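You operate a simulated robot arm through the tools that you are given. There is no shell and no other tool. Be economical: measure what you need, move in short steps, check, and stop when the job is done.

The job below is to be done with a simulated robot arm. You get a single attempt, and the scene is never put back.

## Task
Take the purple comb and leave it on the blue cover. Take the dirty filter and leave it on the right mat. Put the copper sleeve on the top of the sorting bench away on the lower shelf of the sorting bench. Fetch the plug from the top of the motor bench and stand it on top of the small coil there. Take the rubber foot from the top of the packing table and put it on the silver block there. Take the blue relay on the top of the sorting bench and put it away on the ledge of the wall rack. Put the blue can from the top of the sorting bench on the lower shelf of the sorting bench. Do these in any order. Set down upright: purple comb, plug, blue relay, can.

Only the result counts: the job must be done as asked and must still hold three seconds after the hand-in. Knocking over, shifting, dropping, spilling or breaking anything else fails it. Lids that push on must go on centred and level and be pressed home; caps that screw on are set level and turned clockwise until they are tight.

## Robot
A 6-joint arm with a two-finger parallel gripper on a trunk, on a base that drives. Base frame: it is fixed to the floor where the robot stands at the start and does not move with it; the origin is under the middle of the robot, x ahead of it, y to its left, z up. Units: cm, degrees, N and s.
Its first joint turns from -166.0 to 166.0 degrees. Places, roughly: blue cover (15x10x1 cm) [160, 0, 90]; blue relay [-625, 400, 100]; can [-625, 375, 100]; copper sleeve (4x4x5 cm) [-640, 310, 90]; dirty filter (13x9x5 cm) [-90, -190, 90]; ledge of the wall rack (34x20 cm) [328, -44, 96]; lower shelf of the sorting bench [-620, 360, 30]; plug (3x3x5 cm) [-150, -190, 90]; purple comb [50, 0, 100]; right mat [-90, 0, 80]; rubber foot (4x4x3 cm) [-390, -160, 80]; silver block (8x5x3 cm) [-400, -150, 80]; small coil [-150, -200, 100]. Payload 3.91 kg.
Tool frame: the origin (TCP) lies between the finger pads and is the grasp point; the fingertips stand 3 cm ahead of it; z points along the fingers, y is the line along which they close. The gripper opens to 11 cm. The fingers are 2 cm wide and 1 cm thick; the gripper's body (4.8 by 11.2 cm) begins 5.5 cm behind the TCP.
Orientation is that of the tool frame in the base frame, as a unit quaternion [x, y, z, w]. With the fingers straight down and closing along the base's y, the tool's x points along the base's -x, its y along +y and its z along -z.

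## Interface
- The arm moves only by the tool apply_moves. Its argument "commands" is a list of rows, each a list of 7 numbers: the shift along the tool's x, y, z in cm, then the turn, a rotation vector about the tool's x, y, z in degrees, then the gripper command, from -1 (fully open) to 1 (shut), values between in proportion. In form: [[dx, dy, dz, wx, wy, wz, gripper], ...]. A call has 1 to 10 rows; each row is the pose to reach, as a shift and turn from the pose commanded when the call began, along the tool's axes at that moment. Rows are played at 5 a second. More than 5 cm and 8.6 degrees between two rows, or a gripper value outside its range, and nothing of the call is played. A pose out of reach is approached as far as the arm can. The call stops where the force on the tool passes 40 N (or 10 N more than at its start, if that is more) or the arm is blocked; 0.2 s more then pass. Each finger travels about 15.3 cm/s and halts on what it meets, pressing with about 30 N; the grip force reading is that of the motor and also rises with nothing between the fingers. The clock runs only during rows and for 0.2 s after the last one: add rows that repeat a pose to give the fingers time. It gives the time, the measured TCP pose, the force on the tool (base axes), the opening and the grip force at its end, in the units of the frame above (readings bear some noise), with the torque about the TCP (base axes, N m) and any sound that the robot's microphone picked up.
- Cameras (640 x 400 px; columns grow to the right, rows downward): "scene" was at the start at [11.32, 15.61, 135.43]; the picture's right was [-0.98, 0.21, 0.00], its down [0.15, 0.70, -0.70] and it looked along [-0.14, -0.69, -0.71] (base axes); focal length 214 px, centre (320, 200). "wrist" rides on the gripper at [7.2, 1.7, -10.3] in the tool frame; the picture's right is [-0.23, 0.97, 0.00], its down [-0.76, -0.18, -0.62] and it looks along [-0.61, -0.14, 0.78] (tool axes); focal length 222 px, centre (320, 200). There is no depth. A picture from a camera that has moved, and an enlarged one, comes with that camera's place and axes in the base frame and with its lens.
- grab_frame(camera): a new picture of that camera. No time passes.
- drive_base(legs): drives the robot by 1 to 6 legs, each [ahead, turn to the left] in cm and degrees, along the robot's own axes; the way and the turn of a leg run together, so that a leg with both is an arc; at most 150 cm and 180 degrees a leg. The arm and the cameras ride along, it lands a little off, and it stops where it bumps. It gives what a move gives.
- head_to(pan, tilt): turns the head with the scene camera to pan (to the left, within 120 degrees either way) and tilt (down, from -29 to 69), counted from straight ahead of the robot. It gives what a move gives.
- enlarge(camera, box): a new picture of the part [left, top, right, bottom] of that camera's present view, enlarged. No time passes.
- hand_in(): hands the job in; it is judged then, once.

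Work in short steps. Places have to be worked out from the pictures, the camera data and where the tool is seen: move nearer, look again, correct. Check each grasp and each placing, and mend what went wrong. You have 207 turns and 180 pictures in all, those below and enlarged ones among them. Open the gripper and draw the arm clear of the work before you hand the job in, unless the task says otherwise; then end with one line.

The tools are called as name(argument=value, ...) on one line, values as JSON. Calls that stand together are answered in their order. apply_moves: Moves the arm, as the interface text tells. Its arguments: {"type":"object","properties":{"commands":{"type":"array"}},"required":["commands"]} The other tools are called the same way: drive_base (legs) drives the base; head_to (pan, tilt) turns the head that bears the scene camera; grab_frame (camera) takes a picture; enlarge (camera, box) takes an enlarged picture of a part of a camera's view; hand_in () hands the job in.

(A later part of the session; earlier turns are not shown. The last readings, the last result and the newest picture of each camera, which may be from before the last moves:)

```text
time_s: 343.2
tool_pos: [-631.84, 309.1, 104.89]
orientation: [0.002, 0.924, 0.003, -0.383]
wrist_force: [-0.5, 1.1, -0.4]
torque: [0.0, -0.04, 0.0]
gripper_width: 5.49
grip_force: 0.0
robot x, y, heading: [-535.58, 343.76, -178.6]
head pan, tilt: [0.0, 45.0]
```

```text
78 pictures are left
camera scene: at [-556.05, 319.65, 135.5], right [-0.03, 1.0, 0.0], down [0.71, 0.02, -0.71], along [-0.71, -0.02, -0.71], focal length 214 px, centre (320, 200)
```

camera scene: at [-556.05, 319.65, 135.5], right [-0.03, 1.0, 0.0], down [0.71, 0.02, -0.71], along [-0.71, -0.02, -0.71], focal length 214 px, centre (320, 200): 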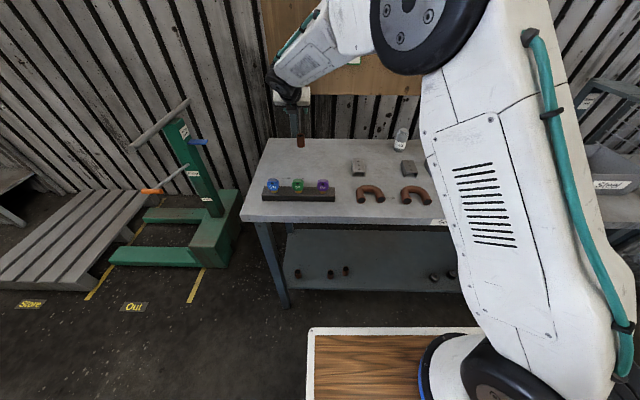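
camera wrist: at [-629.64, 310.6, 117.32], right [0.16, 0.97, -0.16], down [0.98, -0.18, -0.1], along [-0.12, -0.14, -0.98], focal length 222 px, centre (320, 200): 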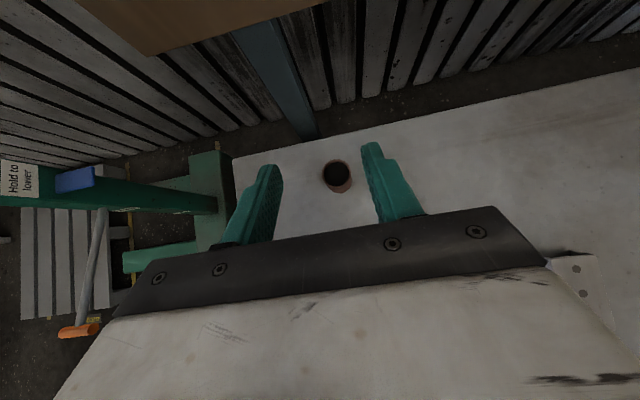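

Triangulating with both views: sleeve axis (-635.3,309.5), z≈88.2–93.2. I open to 6.6 and move in to the grasp pose, stopping just before for a check.

apply_moves(commands=[[-2.2, 0.1, 3.8, 0, 0, 0, -0.2], [-4.4, 0.3, 7.6, 0, 0, 0, -0.2], [-5.8, 0.4, 10, 0, 0, 0, -0.2]])

grab_frame(camera="wrist")

enlarge(camera="scene", box=[240, 70, 360, 170])

```text
time_s: 344.0
tool_pos: [-634.75, 309.62, 93.56]
orientation: [0.001, 0.924, 0.003, -0.381]
wrist_force: [-1.0, 0.3, -0.1]
torque: [0.02, -0.02, -0.02]
gripper_width: 6.59
grip_force: 0.2
robot x, y, heading: [-535.32, 343.83, -178.7]
head pan, tilt: [0.0, 45.0]
```

```text
77 pictures are left
camera wrist: at [-632.75, 311.04, 106.0], right [0.16, 0.97, -0.16], down [0.98, -0.18, -0.1], along [-0.12, -0.14, -0.98], focal length 222 px, centre (320, 200)
```

wrist: 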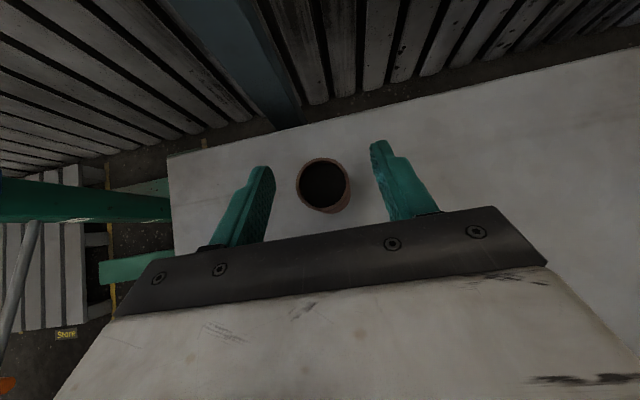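

```text
4.00 times, centred on (300, 120) of scene
camera zoom: at [-556.04, 319.62, 135.5], right [-0.03, 1.0, 0.0], down [0.71, 0.02, -0.71], along [-0.71, -0.02, -0.71], focal length 858 px, centre (400, 520)
```

zoom: 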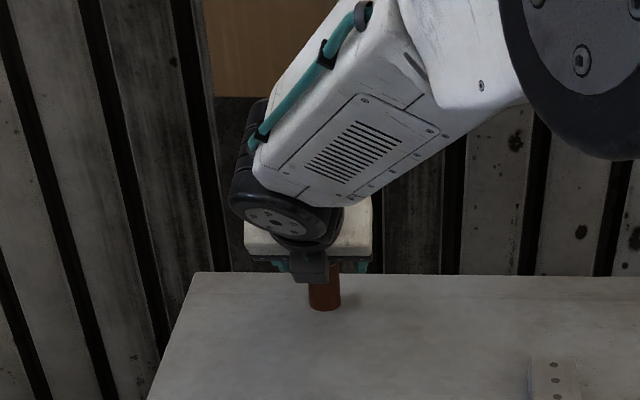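

Aligned. I go down the last 2 cm and close.

apply_moves(commands=[[-0.5, -0.1, 0.9, 0, 0, 0, -0.2], [-1, -0.1, 1.84, 0, 0, 0, -0.2], [-1, -0.1, 1.84, 0, 0, 0, 1], [-1, -0.1, 1.84, 0, 0, 0, 1], [-1, -0.1, 1.84, 0, 0, 0, 1], [-1, -0.1, 1.84, 0, 0, 0, 1]])

grab_frame(camera="wrist")

```text
time_s: 345.4
tool_pos: [-635.47, 309.4, 91.53]
orientation: [0.001, 0.924, 0.004, -0.382]
wrist_force: [-0.1, -0.6, 0.1]
torque: [-0.04, -0.01, 0.0]
gripper_width: 3.2
grip_force: 30.1
robot x, y, heading: [-535.38, 343.93, -178.5]
head pan, tilt: [0.0, 45.0]
```

```text
75 pictures are left
camera wrist: at [-633.38, 310.89, 103.98], right [0.17, 0.97, -0.15], down [0.98, -0.18, -0.1], along [-0.12, -0.14, -0.98], focal length 222 px, centre (320, 200)
```

wrist: 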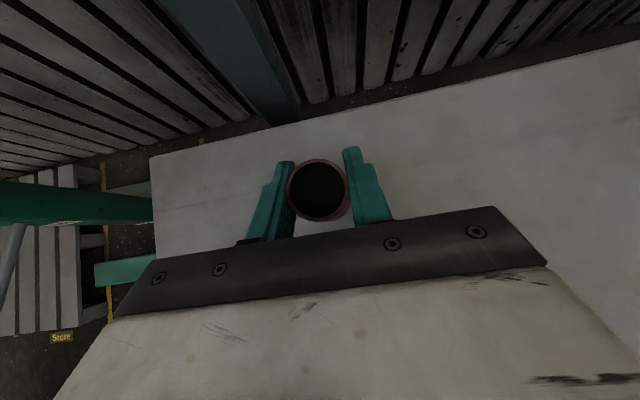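

Gripped (3.2 cm). I lift, retract toward +x and back the base off ~28 cm to make room for lowering in front of the shelf.

apply_moves(commands=[[1.4, 0, -1.4, 0, 0, 0, 1], [3.5, 0, -3.5, 0, 0, 0, 1], [4.95, 0, -7.8, 0, 0, 0, 1], [5.3, 2, -12.4, 0, 0, 0, 1], [4.95, 5, -16.3, 0, 0, 0, 1], [4.24, 8.5, -19.8, 0, 0, 0, 1], [2.8, 12, -22.6, 0, 0, 0, 1], [0.7, 16, -24.7, 0, 0, 0, 1], [-1.4, 20, -26.9, 0, 0, 0, 1], [-2.8, 24, -28.3, 0, 0, 0, 1]])

drive_base(legs=[[-28, 0]])

grab_frame(camera="scene")

```text
refused: row 4 steps farther than a row can; nothing moved
```

```text
time_s: 347.4
tool_pos: [-607.8, 310.34, 91.57]
orientation: [0.003, 0.924, 0.004, -0.382]
wrist_force: [-24.2, -0.7, 5.1]
torque: [-0.07, 0.24, 0.05]
gripper_width: 3.18
grip_force: 30.0
robot x, y, heading: [-507.84, 344.46, -178.6]
head pan, tilt: [0.0, 45.0]
```

```text
74 pictures are left
camera scene: at [-528.33, 320.36, 135.48], right [-0.02, 1.0, 0.0], down [0.71, 0.02, -0.71], along [-0.71, -0.02, -0.71], focal length 214 px, centre (320, 200)
```

scene: 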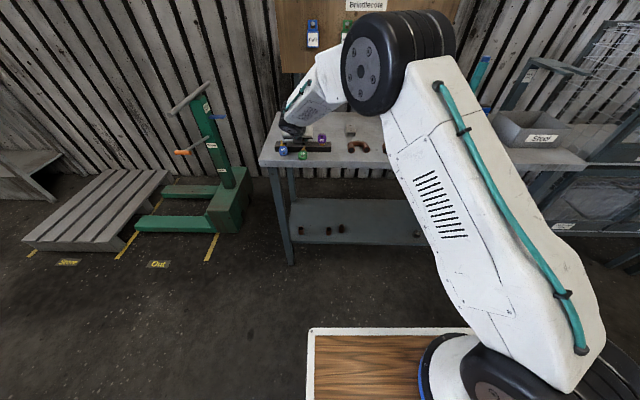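

The lift was refused (row too long) but the drive went through, dragging the sleeve toward the tag holder. I check at once what it touches.

grab_frame(camera="wrist")

enlarge(camera="scene", box=[240, 80, 400, 180])

```text
73 pictures are left
camera wrist: at [-605.68, 311.81, 104.02], right [0.17, 0.97, -0.16], down [0.98, -0.18, -0.1], along [-0.12, -0.14, -0.98], focal length 222 px, centre (320, 200)
```

wrist: 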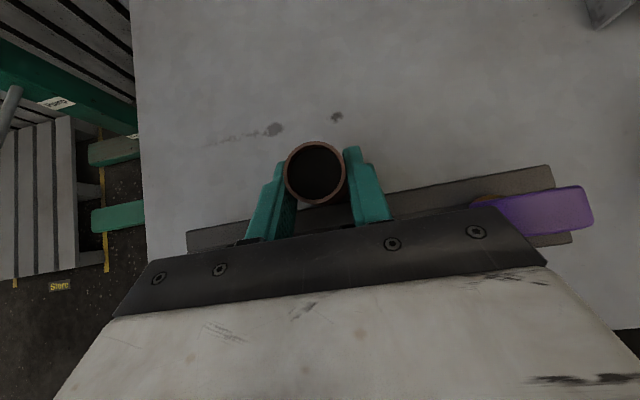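

```text
4.00 times, centred on (320, 130) of scene
camera zoom: at [-528.33, 320.36, 135.48], right [-0.02, 1.0, 0.0], down [0.71, 0.02, -0.71], along [-0.71, -0.02, -0.71], focal length 858 px, centre (320, 480)
```

zoom: 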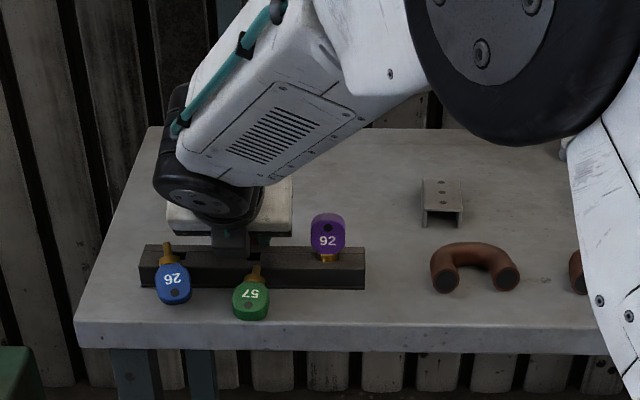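

Tags 26 and 57 were tipped forward in their holder. I back off toward −x, then up, to free them, and inspect.

apply_moves(commands=[[1.2, 0, 0.5, 0, 0, 0, 1], [2.6, 0, 1.3, 0, 0, 0, 1], [3.5, 0, 0.7, 0, 0, 0, 1], [5.3, 0, -1.1, 0, 0, 0, 1], [7.4, 0, -3.2, 0, 0, 0, 1], [9.9, 0, -5.7, 0, 0, 0, 1], [12.4, 0, -8.2, 0, 0, 0, 1], [14.9, 0, -10.7, 0, 0, 0, 1]])

enlarge(camera="scene", box=[240, 80, 400, 180])

grab_frame(camera="wrist")

```text
time_s: 349.2
tool_pos: [-610.86, 310.31, 109.77]
orientation: [0.002, 0.924, 0.003, -0.382]
wrist_force: [-0.4, 0.2, -0.9]
torque: [-0.01, 0.01, 0.04]
gripper_width: 3.19
grip_force: 30.0
robot x, y, heading: [-507.87, 344.52, -178.8]
head pan, tilt: [0.0, 45.0]
```

```text
4.00 times, centred on (320, 130) of scene
camera zoom: at [-528.3, 320.35, 135.48], right [-0.02, 1.0, 0.0], down [0.71, 0.02, -0.71], along [-0.71, -0.02, -0.71], focal length 858 px, centre (320, 480)
```

zoom: 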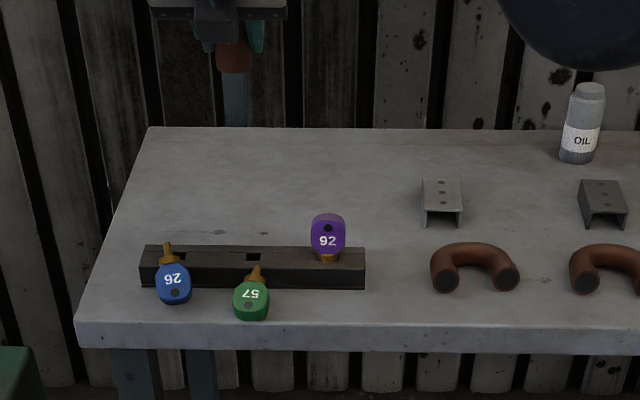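

```text
70 pictures are left
camera wrist: at [-608.71, 311.69, 122.1], right [0.17, 0.97, -0.16], down [0.98, -0.18, -0.1], along [-0.12, -0.14, -0.98], focal length 222 px, centre (320, 200)
```

wrist: 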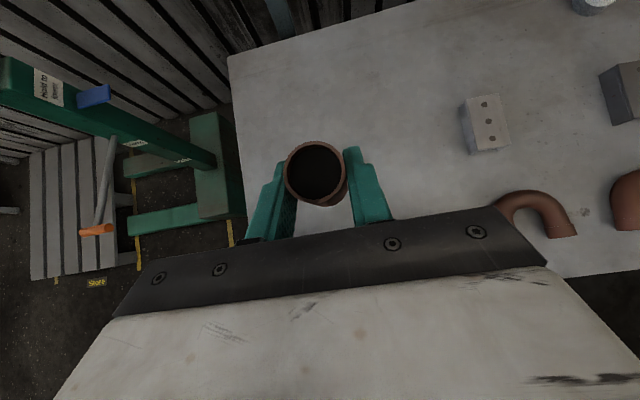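

The tags fell out of their sockets and lean on the holder's front; the holder itself seems unmoved. I'll finish the shelf placings, then restore the tags. Now I carry the sleeve to in front of the bench.

apply_moves(commands=[[-1.5, 3.7, -1.5, 0, 0, 0, 1], [-3, 7.4, -3, 0, 0, 0, 1], [-4.5, 11.1, -4.5, 0, 0, 0, 1], [-5.9, 14.8, -5.9, 0, 0, 0, 1], [-7.4, 18.5, -7.4, 0, 0, 0, 1], [-8.9, 22.2, -8.9, 0, 0, 0, 1], [-10.4, 25.9, -10.4, 0, 0, 0, 1], [-11.9, 29.6, -11.9, 0, 0, 0, 1], [-13.4, 33.3, -13.4, 0, 0, 0, 1], [-14.8, 36.7, -14.8, 0, 0, 0, 1]])

grab_frame(camera="scene")

```text
time_s: 351.4
tool_pos: [-589.54, 346.63, 109.84]
orientation: [0.005, 0.924, 0.008, -0.382]
wrist_force: [1.1, -0.2, -1.9]
torque: [0.01, -0.01, -0.03]
gripper_width: 3.17
grip_force: 30.2
robot x, y, heading: [-507.74, 344.22, -178.8]
head pan, tilt: [0.0, 45.0]
```

```text
69 pictures are left
camera scene: at [-528.29, 320.35, 135.49], right [-0.03, 1.0, 0.0], down [0.71, 0.02, -0.71], along [-0.71, -0.02, -0.71], focal length 214 px, centre (320, 200)
```

scene: 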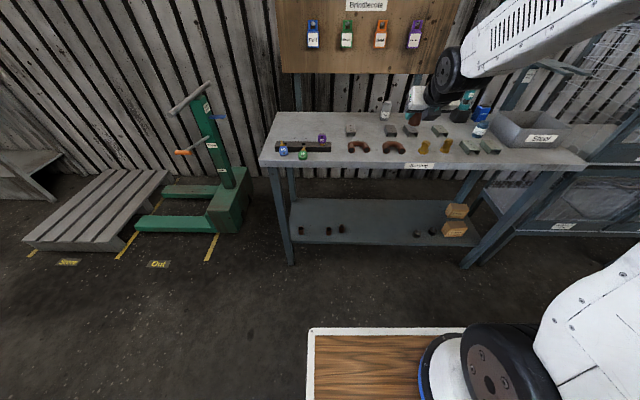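

Good view of the free shelf strip (y≈339–366). I back off 9 cm more for room before lowering.

drive_base(legs=[[-9, 0]])

```text
time_s: 352.6
tool_pos: [-581.48, 348.69, 109.63]
orientation: [0.013, 0.924, 0.012, -0.382]
wrist_force: [0.9, -1.1, -0.3]
torque: [0.02, 0.01, 0.0]
gripper_width: 3.17
grip_force: 30.6
robot x, y, heading: [-499.83, 345.2, 180.2]
head pan, tilt: [0.0, 45.0]
stopped in leg 1: the robot was blocked; the commanded pose is now the measured one
```

Blocked by the box behind after ~8 cm; that's enough. I lower in front of the bench.

apply_moves(commands=[[-3.4, 0, 3.4, 0, 0, 0, 1], [-6.8, 0, 6.8, 0, 0, 0, 1], [-10.2, 0, 10.2, 0, 0, 0, 1], [-13.6, 0, 13.6, 0, 0, 0, 1], [-17, 0, 17, 0, 0, 0, 1], [-20.4, 0, 20.4, 0, 0, 0, 1], [-23.8, 0, 23.8, 0, 0, 0, 1], [-27.2, 0, 27.2, 0, 0, 0, 1], [-30.6, 0, 30.6, 0, 0, 0, 1], [-34, 0, 34, 0, 0, 0, 1]])

grab_frame(camera="scene")

```text
time_s: 354.8
tool_pos: [-582.3, 344.27, 61.9]
orientation: [0.028, 0.925, 0.044, -0.376]
wrist_force: [-0.1, 0.0, 0.0]
torque: [-0.03, -0.04, 0.0]
gripper_width: 3.2
grip_force: 29.9
out of reach, approached as far as the arm can: row 2, 4, 5, 6, 7, 8, 9, 10
robot x, y, heading: [-499.5, 345.19, 179.8]
head pan, tilt: [0.0, 45.0]
```

```text
68 pictures are left
camera scene: at [-520.96, 321.61, 135.5], right [0.0, 1.0, 0.0], down [0.71, 0.0, -0.71], along [-0.71, 0.0, -0.71], focal length 214 px, centre (320, 200)
```

scene: 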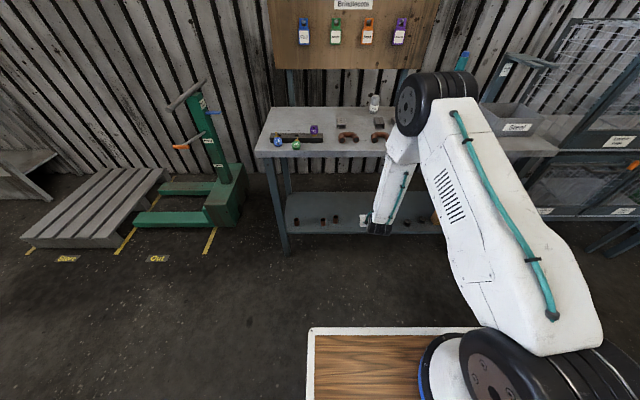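

The pose drifted a little (near a wrist limit), but it should improve reaching outward. I move in toward the shelf.

apply_moves(commands=[[0.3, -0.4, 3.5, 0, 0, 0, 1], [0.6, -0.8, 7, 0, 0, 0, 1], [0.9, -1.2, 10.5, 0, 0, 0, 1], [1.2, -1.6, 14, 0, 0, 0, 1]])

grab_frame(camera="scene")

grab_frame(camera="wrist")

```text
time_s: 355.8
tool_pos: [-593.27, 344.09, 52.83]
orientation: [0.027, 0.925, 0.044, -0.378]
wrist_force: [-0.8, 0.0, 0.4]
torque: [-0.02, -0.02, 0.06]
gripper_width: 3.17
grip_force: 30.0
robot x, y, heading: [-499.74, 345.06, 179.9]
head pan, tilt: [0.0, 45.0]
```

```text
67 pictures are left
camera scene: at [-520.98, 321.61, 135.49], right [0.0, 1.0, 0.0], down [0.71, 0.0, -0.71], along [-0.71, 0.0, -0.71], focal length 214 px, centre (320, 200)
```

scene: 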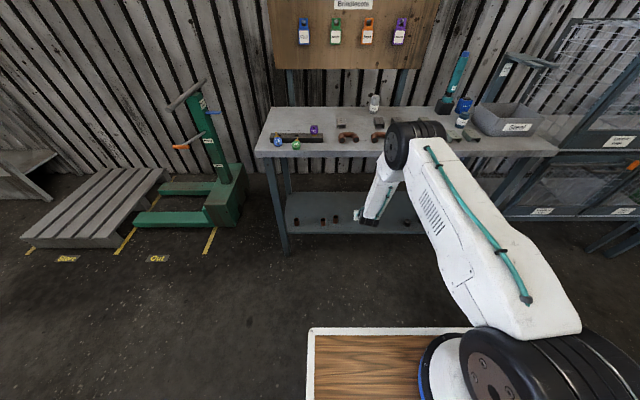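

```text
66 pictures are left
camera wrist: at [-591.04, 344.71, 65.43], right [0.24, 0.96, -0.1], down [0.96, -0.25, -0.1], along [-0.12, -0.07, -0.99], focal length 222 px, centre (320, 200)
```

wrist: 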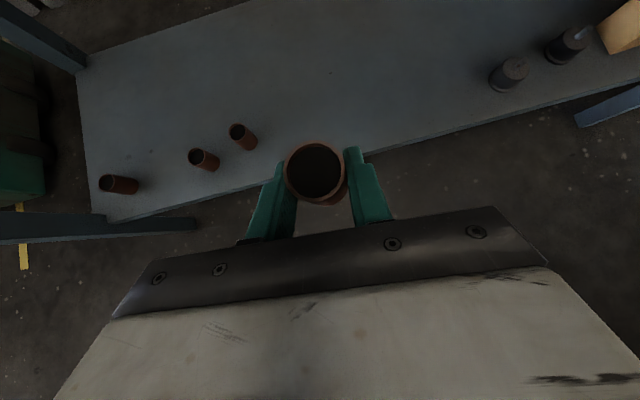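

Clear view of the shelf: the spot around (-607,345) is free. I move in to just above it.

apply_moves(commands=[[0, 0.1, 4.1, 0, 0, 0, 1], [0, 0.2, 8.2, 0, 0, 0, 1], [0.1, 0.3, 12.3, 0, 0, 0, 1], [0.1, 0.4, 16.4, 0, 0, 0, 1], [0.1, 0.5, 20.4, 0, 0, 0, 1]])

grab_frame(camera="wrist")

enlarge(camera="scene", box=[260, 120, 460, 270])

```text
time_s: 357.0
tool_pos: [-607.29, 346.99, 38.54]
orientation: [0.027, 0.925, 0.043, -0.378]
wrist_force: [-0.8, 0.2, -0.1]
torque: [-0.02, -0.09, -0.02]
gripper_width: 3.21
grip_force: 29.9
robot x, y, heading: [-499.63, 345.26, 179.9]
head pan, tilt: [0.0, 45.0]
```

```text
65 pictures are left
camera wrist: at [-605.25, 347.62, 51.0], right [0.24, 0.96, -0.1], down [0.96, -0.25, -0.1], along [-0.12, -0.07, -0.99], focal length 222 px, centre (320, 200)
```

wrist: 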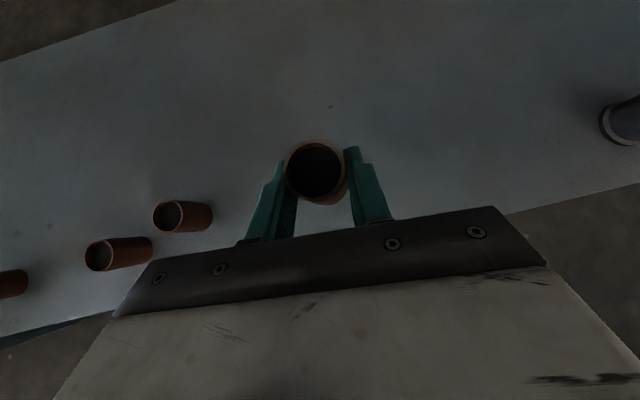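

```text
2.67 times, centred on (360, 195) of scene
camera zoom: at [-520.97, 321.61, 135.5], right [0.0, 1.0, 0.0], down [0.71, 0.0, -0.71], along [-0.71, 0.0, -0.71], focal length 572 px, centre (213, 213)
```

zoom: 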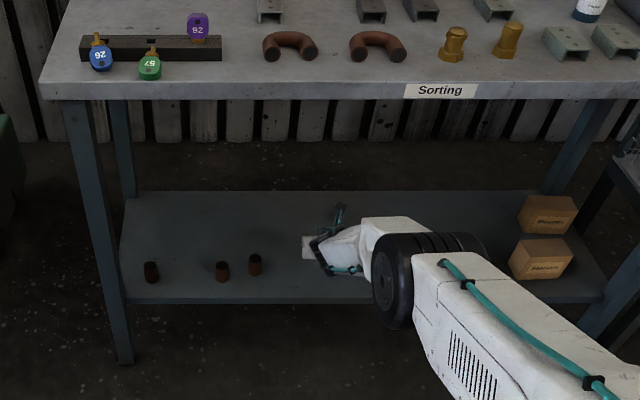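

I lower to contact in small steps.

apply_moves(commands=[[-0.6, 0, 0.6, 0, 0, 0, 1], [-1.2, 0, 1.2, 0, 0, 0, 1], [-1.7, 0, 1.7, 0, 0, 0, 1], [-2.1, 0, 2.1, 0, 0, 0, 1]])

```text
time_s: 358.0
tool_pos: [-606.83, 346.99, 36.07]
orientation: [0.027, 0.925, 0.043, -0.377]
wrist_force: [-0.4, -0.3, -0.2]
torque: [0.03, 0.01, -0.02]
gripper_width: 3.18
grip_force: 29.9
out of reach, approached as far as the arm can: row 4
robot x, y, heading: [-500.04, 345.07, 179.9]
head pan, tilt: [0.0, 45.0]
```

apply_moves(commands=[[-0.7, 0, 0, 0, 0, 0, 1], [-1.4, 0, 0, 0, 0, 0, 1], [-2.1, 0, 0, 0, 0, 0, 1]])

grab_frame(camera="wrist")

```text
time_s: 358.8
tool_pos: [-605.27, 346.91, 34.47]
orientation: [0.028, 0.925, 0.044, -0.377]
wrist_force: [-0.8, 0.3, -1.4]
torque: [0.02, -0.01, -0.02]
gripper_width: 3.21
grip_force: 29.8
robot x, y, heading: [-499.52, 344.88, 180.1]
head pan, tilt: [0.0, 45.0]
```

```text
63 pictures are left
camera wrist: at [-603.19, 347.6, 46.99], right [0.24, 0.96, -0.1], down [0.96, -0.25, -0.1], along [-0.12, -0.07, -0.99], focal length 222 px, centre (320, 200)
```

wrist: 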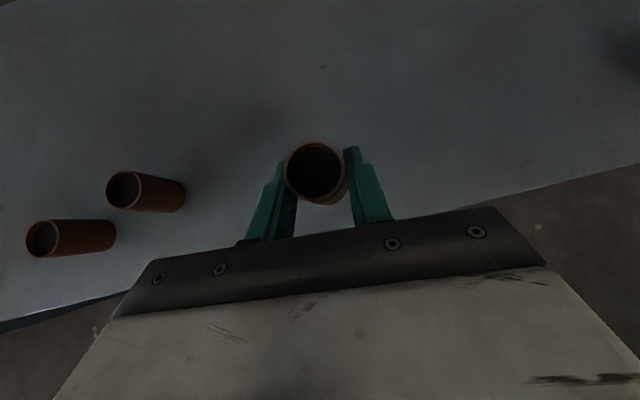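

The neighbours' apparent size suggests the shelf is lower (z≈24). I drive ahead 6 cm to gain reach, then lower further.

drive_base(legs=[[6, 0]])

```text
time_s: 359.8
tool_pos: [-611.37, 347.18, 34.41]
orientation: [0.027, 0.925, 0.043, -0.376]
wrist_force: [-0.7, 0.3, -0.6]
torque: [-0.03, 0.01, 0.02]
gripper_width: 3.18
grip_force: 30.2
robot x, y, heading: [-505.94, 345.17, 179.8]
head pan, tilt: [0.0, 45.0]
```

apply_moves(commands=[[-1.4, 0, 0.4, 0, 0, 0, 1], [-2.8, 0, 0.7, 0, 0, 0, 1], [-4.2, 0, 1.1, 0, 0, 0, 1], [-4.8, 0, 1.2, 0, 0, 0, 1], [-5.4, 0, 1.35, 0, 0, 0, 1]])

grab_frame(camera="wrist")

```text
time_s: 361.0
tool_pos: [-607.72, 347.12, 30.6]
orientation: [0.027, 0.924, 0.043, -0.378]
wrist_force: [0.3, 1.3, -1.0]
torque: [0.01, 0.0, 0.05]
gripper_width: 3.2
grip_force: 30.0
out of reach, approached as far as the arm can: row 2, 3, 4, 5
robot x, y, heading: [-505.72, 344.94, 179.8]
head pan, tilt: [0.0, 45.0]
```

```text
62 pictures are left
camera wrist: at [-605.58, 347.68, 43.16], right [0.24, 0.96, -0.1], down [0.96, -0.25, -0.1], along [-0.12, -0.07, -0.99], focal length 222 px, centre (320, 200)
```

wrist: 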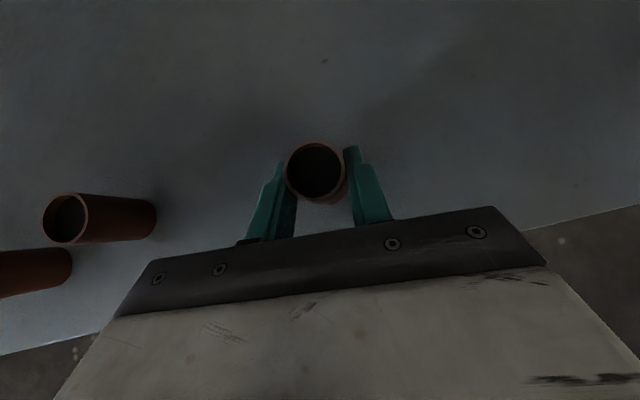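

Still ~3 cm above the shelf at the reach boundary; I drive ahead another 6 cm and lower on.

drive_base(legs=[[6, 0]])

apply_moves(commands=[[-1.3, 0, -0.3, 0, 0, 0, 1], [-2.6, 0, -0.6, 0, 0, 0, 1], [-3.5, 0, -0.6, 0, 0, 0, 1], [-4.2, 0, -0.5, 0, 0, 0, 1], [-4.8, 0, -0.3, 0, 0, 0, 1]])

```text
time_s: 362.0
tool_pos: [-613.69, 346.84, 30.65]
orientation: [0.026, 0.925, 0.043, -0.377]
wrist_force: [-0.3, 0.1, -0.2]
torque: [-0.01, -0.03, 0.01]
gripper_width: 3.18
grip_force: 30.2
robot x, y, heading: [-511.85, 345.24, -180.0]
head pan, tilt: [0.0, 45.0]
```

```text
time_s: 362.9
tool_pos: [-611.52, 346.53, 29.55]
orientation: [0.027, 0.921, 0.044, -0.386]
wrist_force: [-0.6, -0.9, 6.5]
torque: [-0.14, 0.12, 0.01]
gripper_width: 3.21
grip_force: 30.6
robot x, y, heading: [-512.14, 344.96, -179.6]
head pan, tilt: [0.0, 45.0]
stopped in row 4: the force on the tool passed its limit at 45 N (the readings are from after the stop); the commanded pose is now the measured one
```

Contact with the shelf (upward force). I release slightly open and look.

apply_moves(commands=[[0, 0, 0, 0, 0, 0, 0.3], [0, 0, 0, 0, 0, 0, 0.1], [0, 0, 0, 0, 0, 0, 0.1]])

grab_frame(camera="wrist")

```text
time_s: 363.7
tool_pos: [-611.56, 346.51, 29.48]
orientation: [0.027, 0.921, 0.044, -0.387]
wrist_force: [2.7, 17.7, 19.4]
torque: [0.12, 0.27, -0.25]
gripper_width: 4.02
grip_force: 0.1
robot x, y, heading: [-511.79, 344.87, -180.2]
head pan, tilt: [0.0, 45.0]
```

```text
61 pictures are left
camera wrist: at [-609.2, 347.28, 41.9], right [0.24, 0.96, -0.1], down [0.96, -0.25, -0.12], along [-0.14, -0.07, -0.99], focal length 222 px, centre (320, 200)
```

wrist: 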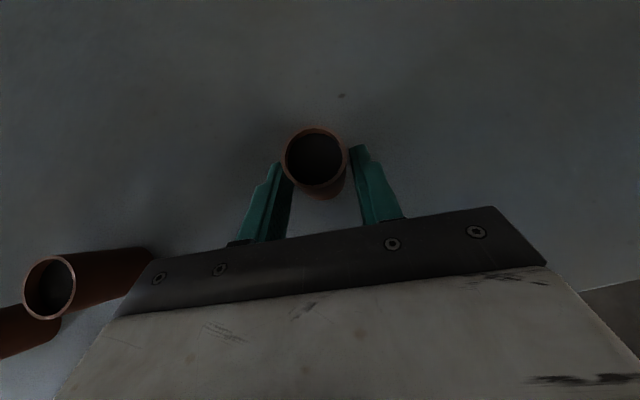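

The sleeve stands on the shelf. A fingertip presses the shelf, so I withdraw backwards along the tool axis.

apply_moves(commands=[[0, 0, -0.5, 0, 0, 0, 0.1], [0, 0, -1, 0, 0, 0, 0.1], [0, 0, -2.5, 0, 0, 0, 0], [0, 0, -5, 0, 0, 0, 0], [0, 0, -9, 0, 0, 0, 0], [0, 0, -13, 0, 0, 0, 0]])

grab_frame(camera="wrist")

```text
time_s: 365.1
tool_pos: [-602.33, 345.42, 38.46]
orientation: [0.028, 0.922, 0.047, -0.383]
wrist_force: [0.8, -0.6, 0.1]
torque: [0.03, 0.0, -0.02]
gripper_width: 5.51
grip_force: 0.1
robot x, y, heading: [-512.13, 344.92, -180.0]
head pan, tilt: [0.0, 45.0]
```

```text
60 pictures are left
camera wrist: at [-600.03, 346.01, 50.8], right [0.24, 0.96, -0.1], down [0.96, -0.26, -0.11], along [-0.14, -0.07, -0.99], focal length 222 px, centre (320, 200)
```

wrist: 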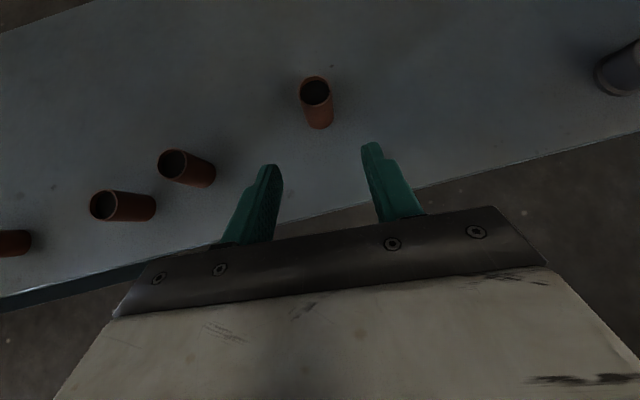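

The sleeve stands on the lower shelf. I back off 10 cm and raise the arm in front of the bench.

drive_base(legs=[[-10, 0]])

apply_moves(commands=[[3, 0, -3.8, 0, 0, 0, 0], [6, 0, -7.6, 0, 0, 0, 0], [9.2, 0, -11.2, 0, 0, 0, 0], [12.6, 0, -14.6, 0, 0, 0, 0], [16, 0, -18, 0, 0, 0, 0], [19.4, 0, -21.4, 0, 0, 0, 0], [22.8, 0, -24.8, 0, 0, 0, 0], [26.2, 0, -28.2, 0, 0, 0, 0], [29.6, 0, -31.6, 0, 0, 0, 0], [33, 0, -35, 0, 0, 0, 0]])

```text
time_s: 366.2
tool_pos: [-592.47, 345.4, 38.32]
orientation: [0.028, 0.922, 0.047, -0.384]
wrist_force: [-0.2, -0.2, -0.1]
torque: [0.01, -0.01, 0.01]
gripper_width: 5.52
grip_force: 0.1
robot x, y, heading: [-502.19, 345.37, -180.0]
head pan, tilt: [0.0, 45.0]
```

```text
time_s: 368.4
tool_pos: [-591.05, 342.05, 86.29]
orientation: [0.027, 0.922, 0.046, -0.383]
wrist_force: [-0.1, 0.0, 0.0]
torque: [0.03, -0.02, -0.02]
gripper_width: 5.5
grip_force: 0.1
robot x, y, heading: [-502.01, 344.89, -179.7]
head pan, tilt: [0.0, 45.0]
```

I raise to z≈112 first; then I'll drive forward for the can.

apply_moves(commands=[[3.4, 0, -3.4, 0, 0, 0, 0], [6.8, 0, -6.8, 0, 0, 0, 0], [10.2, 0, -10.2, 0, 0, 0, 0], [13.6, 0, -13.6, 0, 0, 0, 0], [17, 0, -17, 0, 0, 0, 0], [19.5, 0, -19.5, 0, 0, 0, 0]])

```text
time_s: 369.8
tool_pos: [-590.71, 340.35, 113.83]
orientation: [0.027, 0.922, 0.046, -0.383]
wrist_force: [-0.4, -0.4, -0.5]
torque: [-0.01, -0.02, 0.0]
gripper_width: 5.5
grip_force: 0.0
robot x, y, heading: [-501.56, 345.24, -180.1]
head pan, tilt: [0.0, 45.0]
```

drive_base(legs=[[28, 0]])

apply_moves(commands=[[0, 4.8, 0, 0, 0, 0, -0.2], [0, 9.6, 0, 0, 0, 0, -0.2], [0, 14.4, 0, 0, 0, 0, -0.2], [0, 19.2, 0, 0, 0, 0, -0.2], [0, 24, 0, 0, 0, 0, -0.2], [0, 28.8, 0, 0, 0, 0, -0.2], [0, 33.6, 0, 0, 0, 0, -0.2], [0, 38.4, 0, 0, 0, 0, -0.2], [0, 43.2, 0, 0, 0, 0, -0.2], [0, 48, 0, 0, 0, 0, -0.2]])

grab_frame(camera="wrist")

grab_frame(camera="scene")

```text
time_s: 371.8
tool_pos: [-618.85, 340.12, 113.79]
orientation: [0.027, 0.922, 0.046, -0.383]
wrist_force: [0.4, -0.6, 0.3]
torque: [0.01, 0.0, -0.02]
gripper_width: 5.47
grip_force: 0.0
robot x, y, heading: [-530.31, 345.26, -180.1]
head pan, tilt: [0.0, 45.0]
```

```text
time_s: 374.0
tool_pos: [-618.03, 374.07, 108.2]
orientation: [0.077, 0.904, 0.143, -0.395]
wrist_force: [0.2, -0.4, 0.5]
torque: [0.0, -0.01, -0.03]
gripper_width: 6.63
grip_force: 0.0
out of reach, approached as far as the arm can: row 4, 5, 6, 7, 8, 9, 10
robot x, y, heading: [-530.35, 345.24, -179.7]
head pan, tilt: [0.0, 45.0]
```

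```text
59 pictures are left
camera wrist: at [-615.37, 372.51, 120.57], right [0.4, 0.92, 0.02], down [0.9, -0.39, -0.19], along [-0.17, 0.1, -0.98], focal length 222 px, centre (320, 200)
```

wrist: 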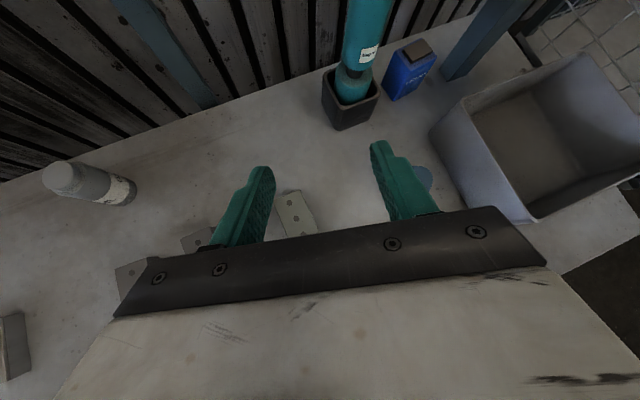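

```text
58 pictures are left
camera scene: at [-551.14, 321.45, 135.5], right [0.0, 1.0, 0.0], down [0.71, 0.0, -0.71], along [-0.71, 0.0, -0.71], focal length 214 px, centre (320, 200)
```

scene: 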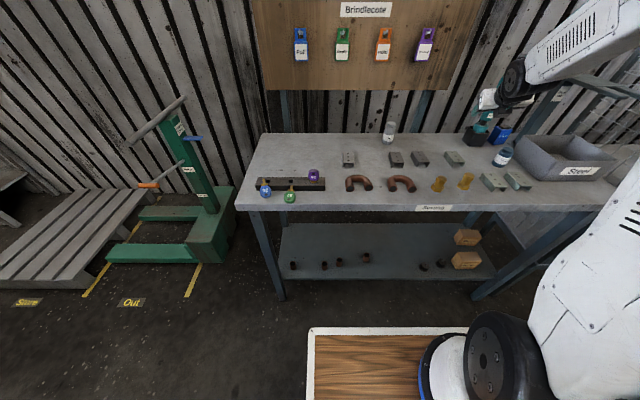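

The wrist can't keep that orientation off to the side. I return the arm to straight ahead, then shift the base sideways so the can is directly in front.

apply_moves(commands=[[0, -4.8, 0, 0, 0, 0, -0.2], [0, -9.6, 0, 0, 0, 0, -0.2], [0, -14.4, 0, 0, 0, 0, -0.2], [0, -19.2, 0, 0, 0, 0, -0.2], [0, -24, 0, 0, 0, 0, -0.2], [0, -28.8, 0, 0, 0, 0, -0.2], [0, -33.6, 0, 0, 0, 0, -0.2]])

```text
time_s: 375.6
tool_pos: [-626.25, 341.92, 101.93]
orientation: [0.077, 0.904, 0.142, -0.396]
wrist_force: [0.0, 0.8, -0.2]
torque: [-0.05, -0.02, 0.04]
gripper_width: 6.61
grip_force: 0.1
robot x, y, heading: [-530.1, 345.12, -179.8]
head pan, tilt: [0.0, 45.0]
```

The commanded pose took the drifted orientation. I restore the proper 45° tilt and raise.

apply_moves(commands=[[1.4, 1.2, -3.8, 6.2, -0.8, -0.6, -0.2], [2.7, 2.4, -7.5, 12.4, -1.6, -1.2, -0.2], [4.1, 3.7, -11.3, 18.5, -2.3, -1.9, -0.2]])

```text
time_s: 376.4
tool_pos: [-620.23, 341.73, 112.99]
orientation: [-0.001, 0.924, -0.001, -0.382]
wrist_force: [-0.8, -0.1, -1.0]
torque: [0.02, 0.01, 0.04]
gripper_width: 6.59
grip_force: 0.0
robot x, y, heading: [-530.08, 344.98, -179.8]
head pan, tilt: [0.0, 45.0]
```

Restored. Now I shift the base sideways by 48 cm via turn–drive–turn.

drive_base(legs=[[-13, 0], [0, -90], [50, 0], [0, 90]])

grab_frame(camera="scene")

grab_frame(camera="wrist")

```text
time_s: 386.6
tool_pos: [-596.91, 435.64, 112.99]
orientation: [0.23, 0.897, 0.097, -0.364]
wrist_force: [42.1, 28.8, 12.9]
torque: [0.29, -0.18, -0.55]
gripper_width: 4.35
grip_force: 0.1
robot x, y, heading: [-516.93, 394.7, 152.1]
head pan, tilt: [0.0, 45.0]
stopped in leg 4: the force on the tool passed its limit at 94 N (the readings are from after the stop); the commanded pose is now the measured one
```

```text
57 pictures are left
camera scene: at [-546.4, 384.39, 135.56], right [0.47, 0.88, 0.0], down [0.62, -0.34, -0.71], along [-0.62, 0.33, -0.71], focal length 214 px, centre (320, 200)
```

scene: 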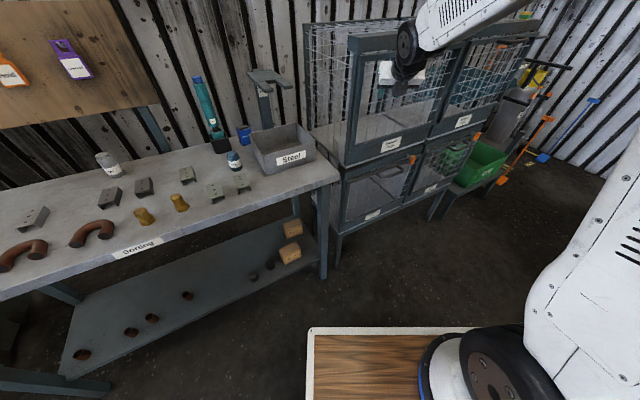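

```text
56 pictures are left
camera wrist: at [-594.44, 435.81, 125.49], right [0.61, 0.77, -0.15], down [0.77, -0.63, -0.09], along [-0.16, -0.06, -0.98], focal length 222 px, centre (320, 200)
```

wrist: 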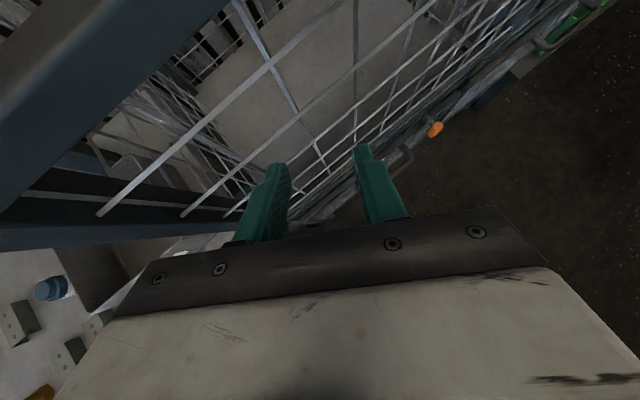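

The fingers hit the wire cage beside the bench. I turn back right to free the hand and look.

drive_base(legs=[[0, -40]])

head_to(pan=35, tilt=35)

grab_frame(camera="scene")

```text
time_s: 388.9
tool_pos: [-552.62, 477.44, 112.87]
orientation: [0.521, 0.765, 0.215, -0.31]
wrist_force: [-0.5, 0.1, -0.5]
torque: [0.02, -0.01, -0.01]
gripper_width: 6.6
grip_force: 0.1
robot x, y, heading: [-516.77, 394.95, 111.8]
head pan, tilt: [0.0, 45.0]
```

```text
time_s: 389.9
tool_pos: [-552.57, 477.4, 112.91]
orientation: [0.522, 0.765, 0.215, -0.31]
wrist_force: [-0.3, 0.0, -0.2]
torque: [0.02, -0.01, -0.04]
gripper_width: 6.6
grip_force: 0.0
robot x, y, heading: [-516.8, 394.74, 112.0]
head pan, tilt: [35.0, 35.0]
```

```text
55 pictures are left
camera scene: at [-550.94, 403.05, 136.97], right [0.55, 0.84, 0.0], down [0.48, -0.31, -0.82], along [-0.69, 0.45, -0.57], focal length 214 px, centre (320, 200)
```

scene: 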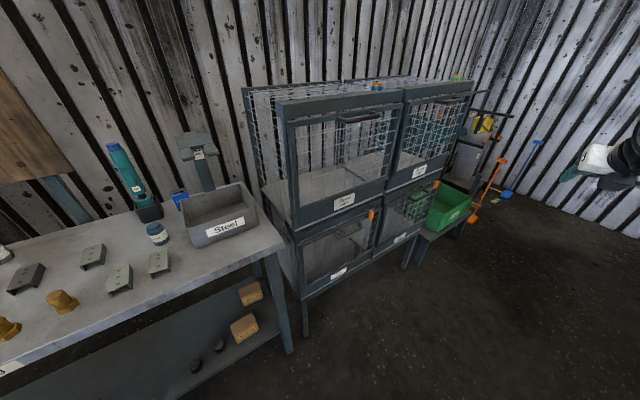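

The cage looks undisturbed. I reverse along the present heading to gain clearance, then turn left only until I face the can.

drive_base(legs=[[-40, 0], [0, 52.5]])

head_to(pan=0, tilt=40)

grab_frame(camera="scene")

```text
time_s: 394.8
tool_pos: [-589.05, 377.8, 112.93]
orientation: [0.125, 0.917, 0.054, -0.374]
wrist_force: [0.3, 0.7, -0.5]
torque: [0.01, -0.03, 0.0]
gripper_width: 6.59
grip_force: 0.1
robot x, y, heading: [-501.69, 357.26, 164.9]
head pan, tilt: [35.0, 35.0]
```

```text
time_s: 395.8
tool_pos: [-588.92, 377.93, 113.01]
orientation: [0.125, 0.917, 0.054, -0.374]
wrist_force: [-0.6, -0.8, -0.3]
torque: [0.02, 0.01, 0.02]
gripper_width: 6.6
grip_force: 0.1
robot x, y, heading: [-501.03, 356.83, 164.9]
head pan, tilt: [0.0, 40.0]
```

```text
54 pictures are left
camera scene: at [-528.31, 339.82, 136.22], right [0.26, 0.97, 0.0], down [0.62, -0.16, -0.77], along [-0.74, 0.2, -0.64], focal length 214 px, centre (320, 200)
```

scene: 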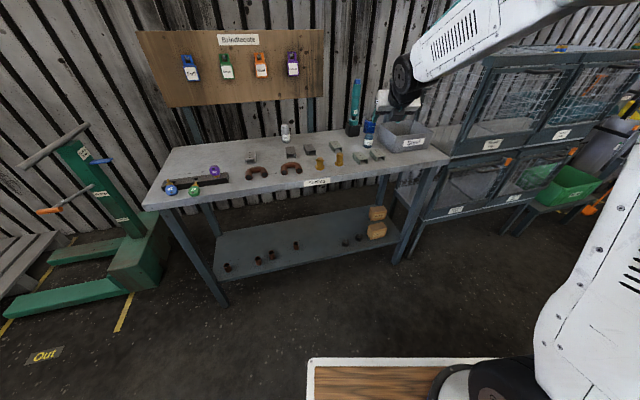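

I drive ahead 26 toward the can and look with the wrist camera.

drive_base(legs=[[26, 0]])

grab_frame(camera="wrist")

grab_frame(camera="scene")

```text
time_s: 397.7
tool_pos: [-613.6, 384.42, 112.96]
orientation: [0.124, 0.917, 0.054, -0.374]
wrist_force: [-0.5, -0.5, -0.6]
torque: [0.04, -0.04, 0.02]
gripper_width: 6.62
grip_force: 0.1
robot x, y, heading: [-526.51, 363.45, 165.0]
head pan, tilt: [0.0, 40.0]
```

```text
53 pictures are left
camera wrist: at [-611.31, 385.4, 125.35], right [0.42, 0.89, -0.15], down [0.9, -0.43, -0.09], along [-0.15, -0.1, -0.98], focal length 222 px, centre (320, 200)
```

wrist: 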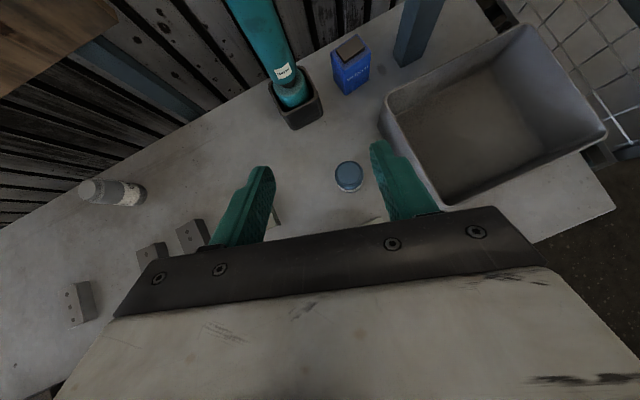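

```text
52 pictures are left
camera scene: at [-553.02, 346.41, 136.22], right [0.26, 0.97, 0.0], down [0.62, -0.17, -0.77], along [-0.74, 0.2, -0.64], focal length 214 px, centre (320, 200)
```

scene: 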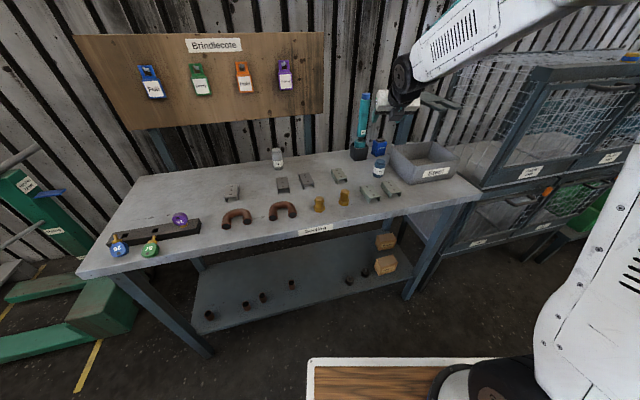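

The can's lid is at (-617.2,387.4,94.7). I descend most of the way and check.

apply_moves(commands=[[-2.5, 0.5, 3.8, 0, 0, 0, -0.2], [-5, 0.9, 7.6, 0, 0, 0, -0.2], [-7.5, 1.3, 11.4, 0, 0, 0, -0.2], [-9.3, 1.5, 14.4, 0, 0, 0, -0.2]])

grab_frame(camera="wrist")

```text
time_s: 398.7
tool_pos: [-616.54, 387.07, 96.3]
orientation: [0.125, 0.918, 0.053, -0.373]
wrist_force: [0.2, 0.1, -1.2]
torque: [-0.01, 0.02, 0.01]
gripper_width: 6.58
grip_force: 0.1
robot x, y, heading: [-525.84, 363.87, 165.2]
head pan, tilt: [0.0, 40.0]
```

```text
51 pictures are left
camera wrist: at [-614.1, 387.87, 108.74], right [0.42, 0.89, -0.15], down [0.9, -0.44, -0.09], along [-0.15, -0.1, -0.98], focal length 222 px, centre (320, 200)
```

wrist: 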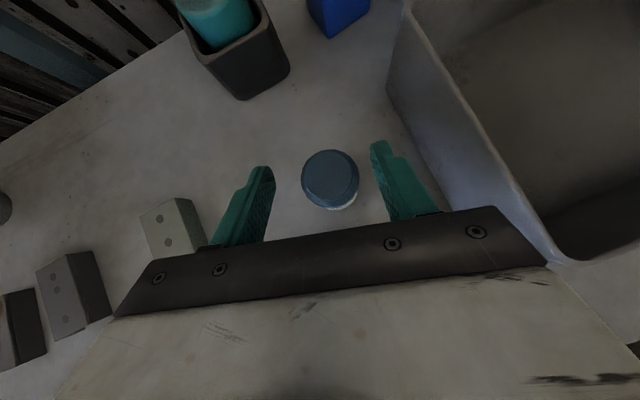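

Well aligned. I go down the last 4 cm and close.

apply_moves(commands=[[-1.2, 0.1, 1.8, 0, 0, 0, -0.2], [-2.4, 0.2, 3.6, 0, 0, 0, -0.2], [-2.4, 0.2, 3.6, 0, 0, 0, 1], [-2.4, 0.2, 3.6, 0, 0, 0, 1], [-2.4, 0.2, 3.6, 0, 0, 0, 1], [-2.4, 0.2, 3.6, 0, 0, 0, 1]])

```text
time_s: 400.1
tool_pos: [-617.2, 387.46, 91.92]
orientation: [0.125, 0.918, 0.055, -0.373]
wrist_force: [0.2, 0.0, -0.5]
torque: [0.01, 0.02, 0.04]
gripper_width: 4.09
grip_force: 30.3
robot x, y, heading: [-526.23, 363.51, 165.0]
head pan, tilt: [0.0, 40.0]
```

Gripped (4.09 cm). I lift slowly then up to z≈112.

apply_moves(commands=[[0.4, 0, -0.4, 0, 0, 0, 1], [1.1, 0, -1.1, 0, 0, 0, 1], [2.5, 0, -2.5, 0, 0, 0, 1], [5, 0, -5, 0, 0, 0, 1], [8.2, 0, -8.3, 0, 0, 0, 1], [11.4, 0, -11.6, 0, 0, 0, 1], [14.4, 0, -14.6, 0, 0, 0, 1]])

grab_frame(camera="wrist")

```text
time_s: 401.7
tool_pos: [-617.41, 387.37, 112.04]
orientation: [0.125, 0.917, 0.054, -0.374]
wrist_force: [-0.7, 0.0, -2.7]
torque: [-0.02, 0.0, -0.02]
gripper_width: 4.11
grip_force: 30.3
robot x, y, heading: [-526.07, 363.35, 165.2]
head pan, tilt: [0.0, 40.0]
```

```text
50 pictures are left
camera wrist: at [-615.06, 388.21, 124.47], right [0.42, 0.89, -0.15], down [0.9, -0.43, -0.09], along [-0.14, -0.1, -0.98], focal length 222 px, centre (320, 200)
```

wrist: 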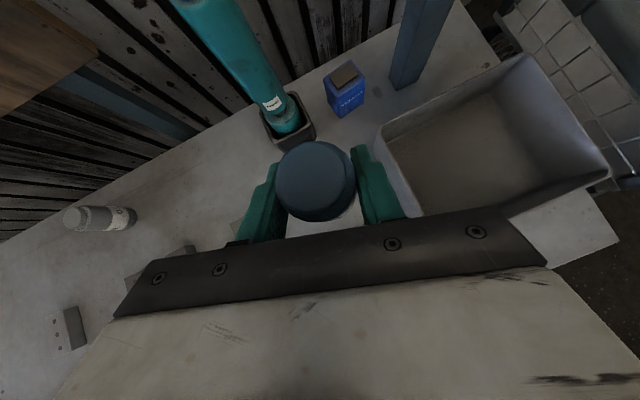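

The can is held. I reverse, turn square to the bench at y≈360, and reverse again for lowering in front of the shelf.

drive_base(legs=[[-14, 0], [0, 15], [-10, 0]])

```text
time_s: 404.6
tool_pos: [-596.79, 359.4, 112.06]
orientation: [0.004, 0.926, 0.005, -0.377]
wrist_force: [0.2, -0.9, -1.7]
torque: [-0.01, -0.02, -0.02]
gripper_width: 4.11
grip_force: 30.6
robot x, y, heading: [-502.63, 360.22, -180.0]
head pan, tilt: [0.0, 40.0]
```

apply_moves(commands=[[-2.8, 0, -2.8, 0, 0, 0, 1], [-5.6, 0, -5.6, 0, 0, 0, 1], [-9, 0, -2.2, 0, 0, 0, 1], [-12.4, 0, 1.2, 0, 0, 0, 1], [-15.8, 0, 4.6, 0, 0, 0, 1], [-19.2, 0, 8, 0, 0, 0, 1], [-22.6, 0, 11.4, 0, 0, 0, 1], [-26, 0, 14.8, 0, 0, 0, 1], [-29.4, 0, 18.2, 0, 0, 0, 1], [-32.8, 0, 21.6, 0, 0, 0, 1]])

```text
time_s: 406.8
tool_pos: [-588.74, 357.45, 74.43]
orientation: [0.011, 0.927, 0.02, -0.375]
wrist_force: [-0.4, -0.3, -0.6]
torque: [0.01, 0.02, 0.0]
gripper_width: 4.1
grip_force: 29.7
out of reach, approached as far as the arm can: row 8, 9, 10
robot x, y, heading: [-502.69, 359.73, -180.0]
head pan, tilt: [0.0, 40.0]
```

Small drift only. I continue down to z≈43.

apply_moves(commands=[[-3.3, 0, 3.3, 0, 0, 0, 1], [-6.6, 0, 6.6, 0, 0, 0, 1], [-9.9, 0, 9.9, 0, 0, 0, 1], [-13.2, 0, 13.2, 0, 0, 0, 1], [-16.5, 0, 16.5, 0, 0, 0, 1], [-19.8, 0, 19.8, 0, 0, 0, 1], [-22.3, 0, 22.3, 0, 0, 0, 1]])

grab_frame(camera="wrist")

```text
time_s: 408.4
tool_pos: [-588.72, 354.85, 42.46]
orientation: [0.013, 0.926, 0.025, -0.377]
wrist_force: [-0.8, 0.1, -1.5]
torque: [-0.01, 0.0, -0.02]
gripper_width: 4.1
grip_force: 30.1
out of reach, approached as far as the arm can: row 1, 2, 3, 4, 5, 6, 7
robot x, y, heading: [-502.18, 359.56, -180.1]
head pan, tilt: [0.0, 40.0]
```

```text
49 pictures are left
camera wrist: at [-586.78, 355.83, 54.86], right [0.2, 0.97, -0.12], down [0.97, -0.22, -0.09], along [-0.12, -0.1, -0.99], focal length 222 px, centre (320, 200)
```

wrist: 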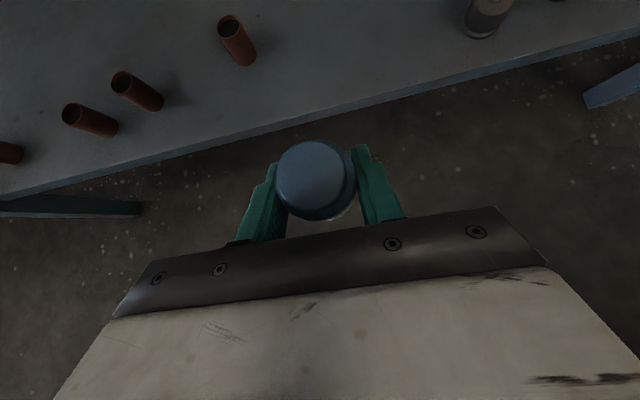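

I shift +4 in y, then drive ahead 9.5 cm.

apply_moves(commands=[[0, 2.2, 0, 0, 0, 0, 1], [0, 4.4, 0, 0, 0, 0, 1]])

drive_base(legs=[[9.5, 0]])

```text
time_s: 409.0
tool_pos: [-589.26, 355.72, 42.3]
orientation: [0.015, 0.927, 0.029, -0.375]
wrist_force: [-0.1, -1.3, -1.6]
torque: [0.0, 0.0, -0.02]
gripper_width: 4.08
grip_force: 30.0
out of reach, approached as far as the arm can: row 1, 2
robot x, y, heading: [-502.86, 359.83, -179.8]
head pan, tilt: [0.0, 40.0]
```

```text
time_s: 410.1
tool_pos: [-599.08, 355.58, 42.35]
orientation: [0.013, 0.926, 0.029, -0.376]
wrist_force: [-0.1, 0.1, -2.0]
torque: [-0.03, 0.0, -0.03]
gripper_width: 4.1
grip_force: 30.3
robot x, y, heading: [-512.2, 360.03, -179.7]
head pan, tilt: [0.0, 40.0]
```

apply_moves(commands=[[0.7, 1, 3.5, 0, 0, 0, 1], [1.4, 2, 7, 0, 0, 0, 1], [2.1, 3, 10.6, 0, 0, 0, 1]])

grab_frame(camera="wrist")

```text
time_s: 410.9
tool_pos: [-607.91, 358.92, 36.28]
orientation: [0.014, 0.927, 0.031, -0.374]
wrist_force: [-0.3, -0.6, -0.7]
torque: [-0.02, -0.04, -0.01]
gripper_width: 4.1
grip_force: 29.9
robot x, y, heading: [-511.94, 359.84, -179.8]
head pan, tilt: [0.0, 40.0]
```

```text
48 pictures are left
camera wrist: at [-605.87, 359.87, 48.74], right [0.21, 0.97, -0.11], down [0.97, -0.22, -0.09], along [-0.11, -0.09, -0.99], focal length 222 px, centre (320, 200)
```

wrist: 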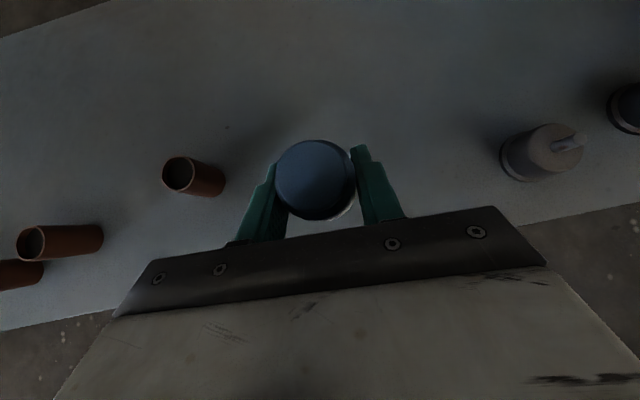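

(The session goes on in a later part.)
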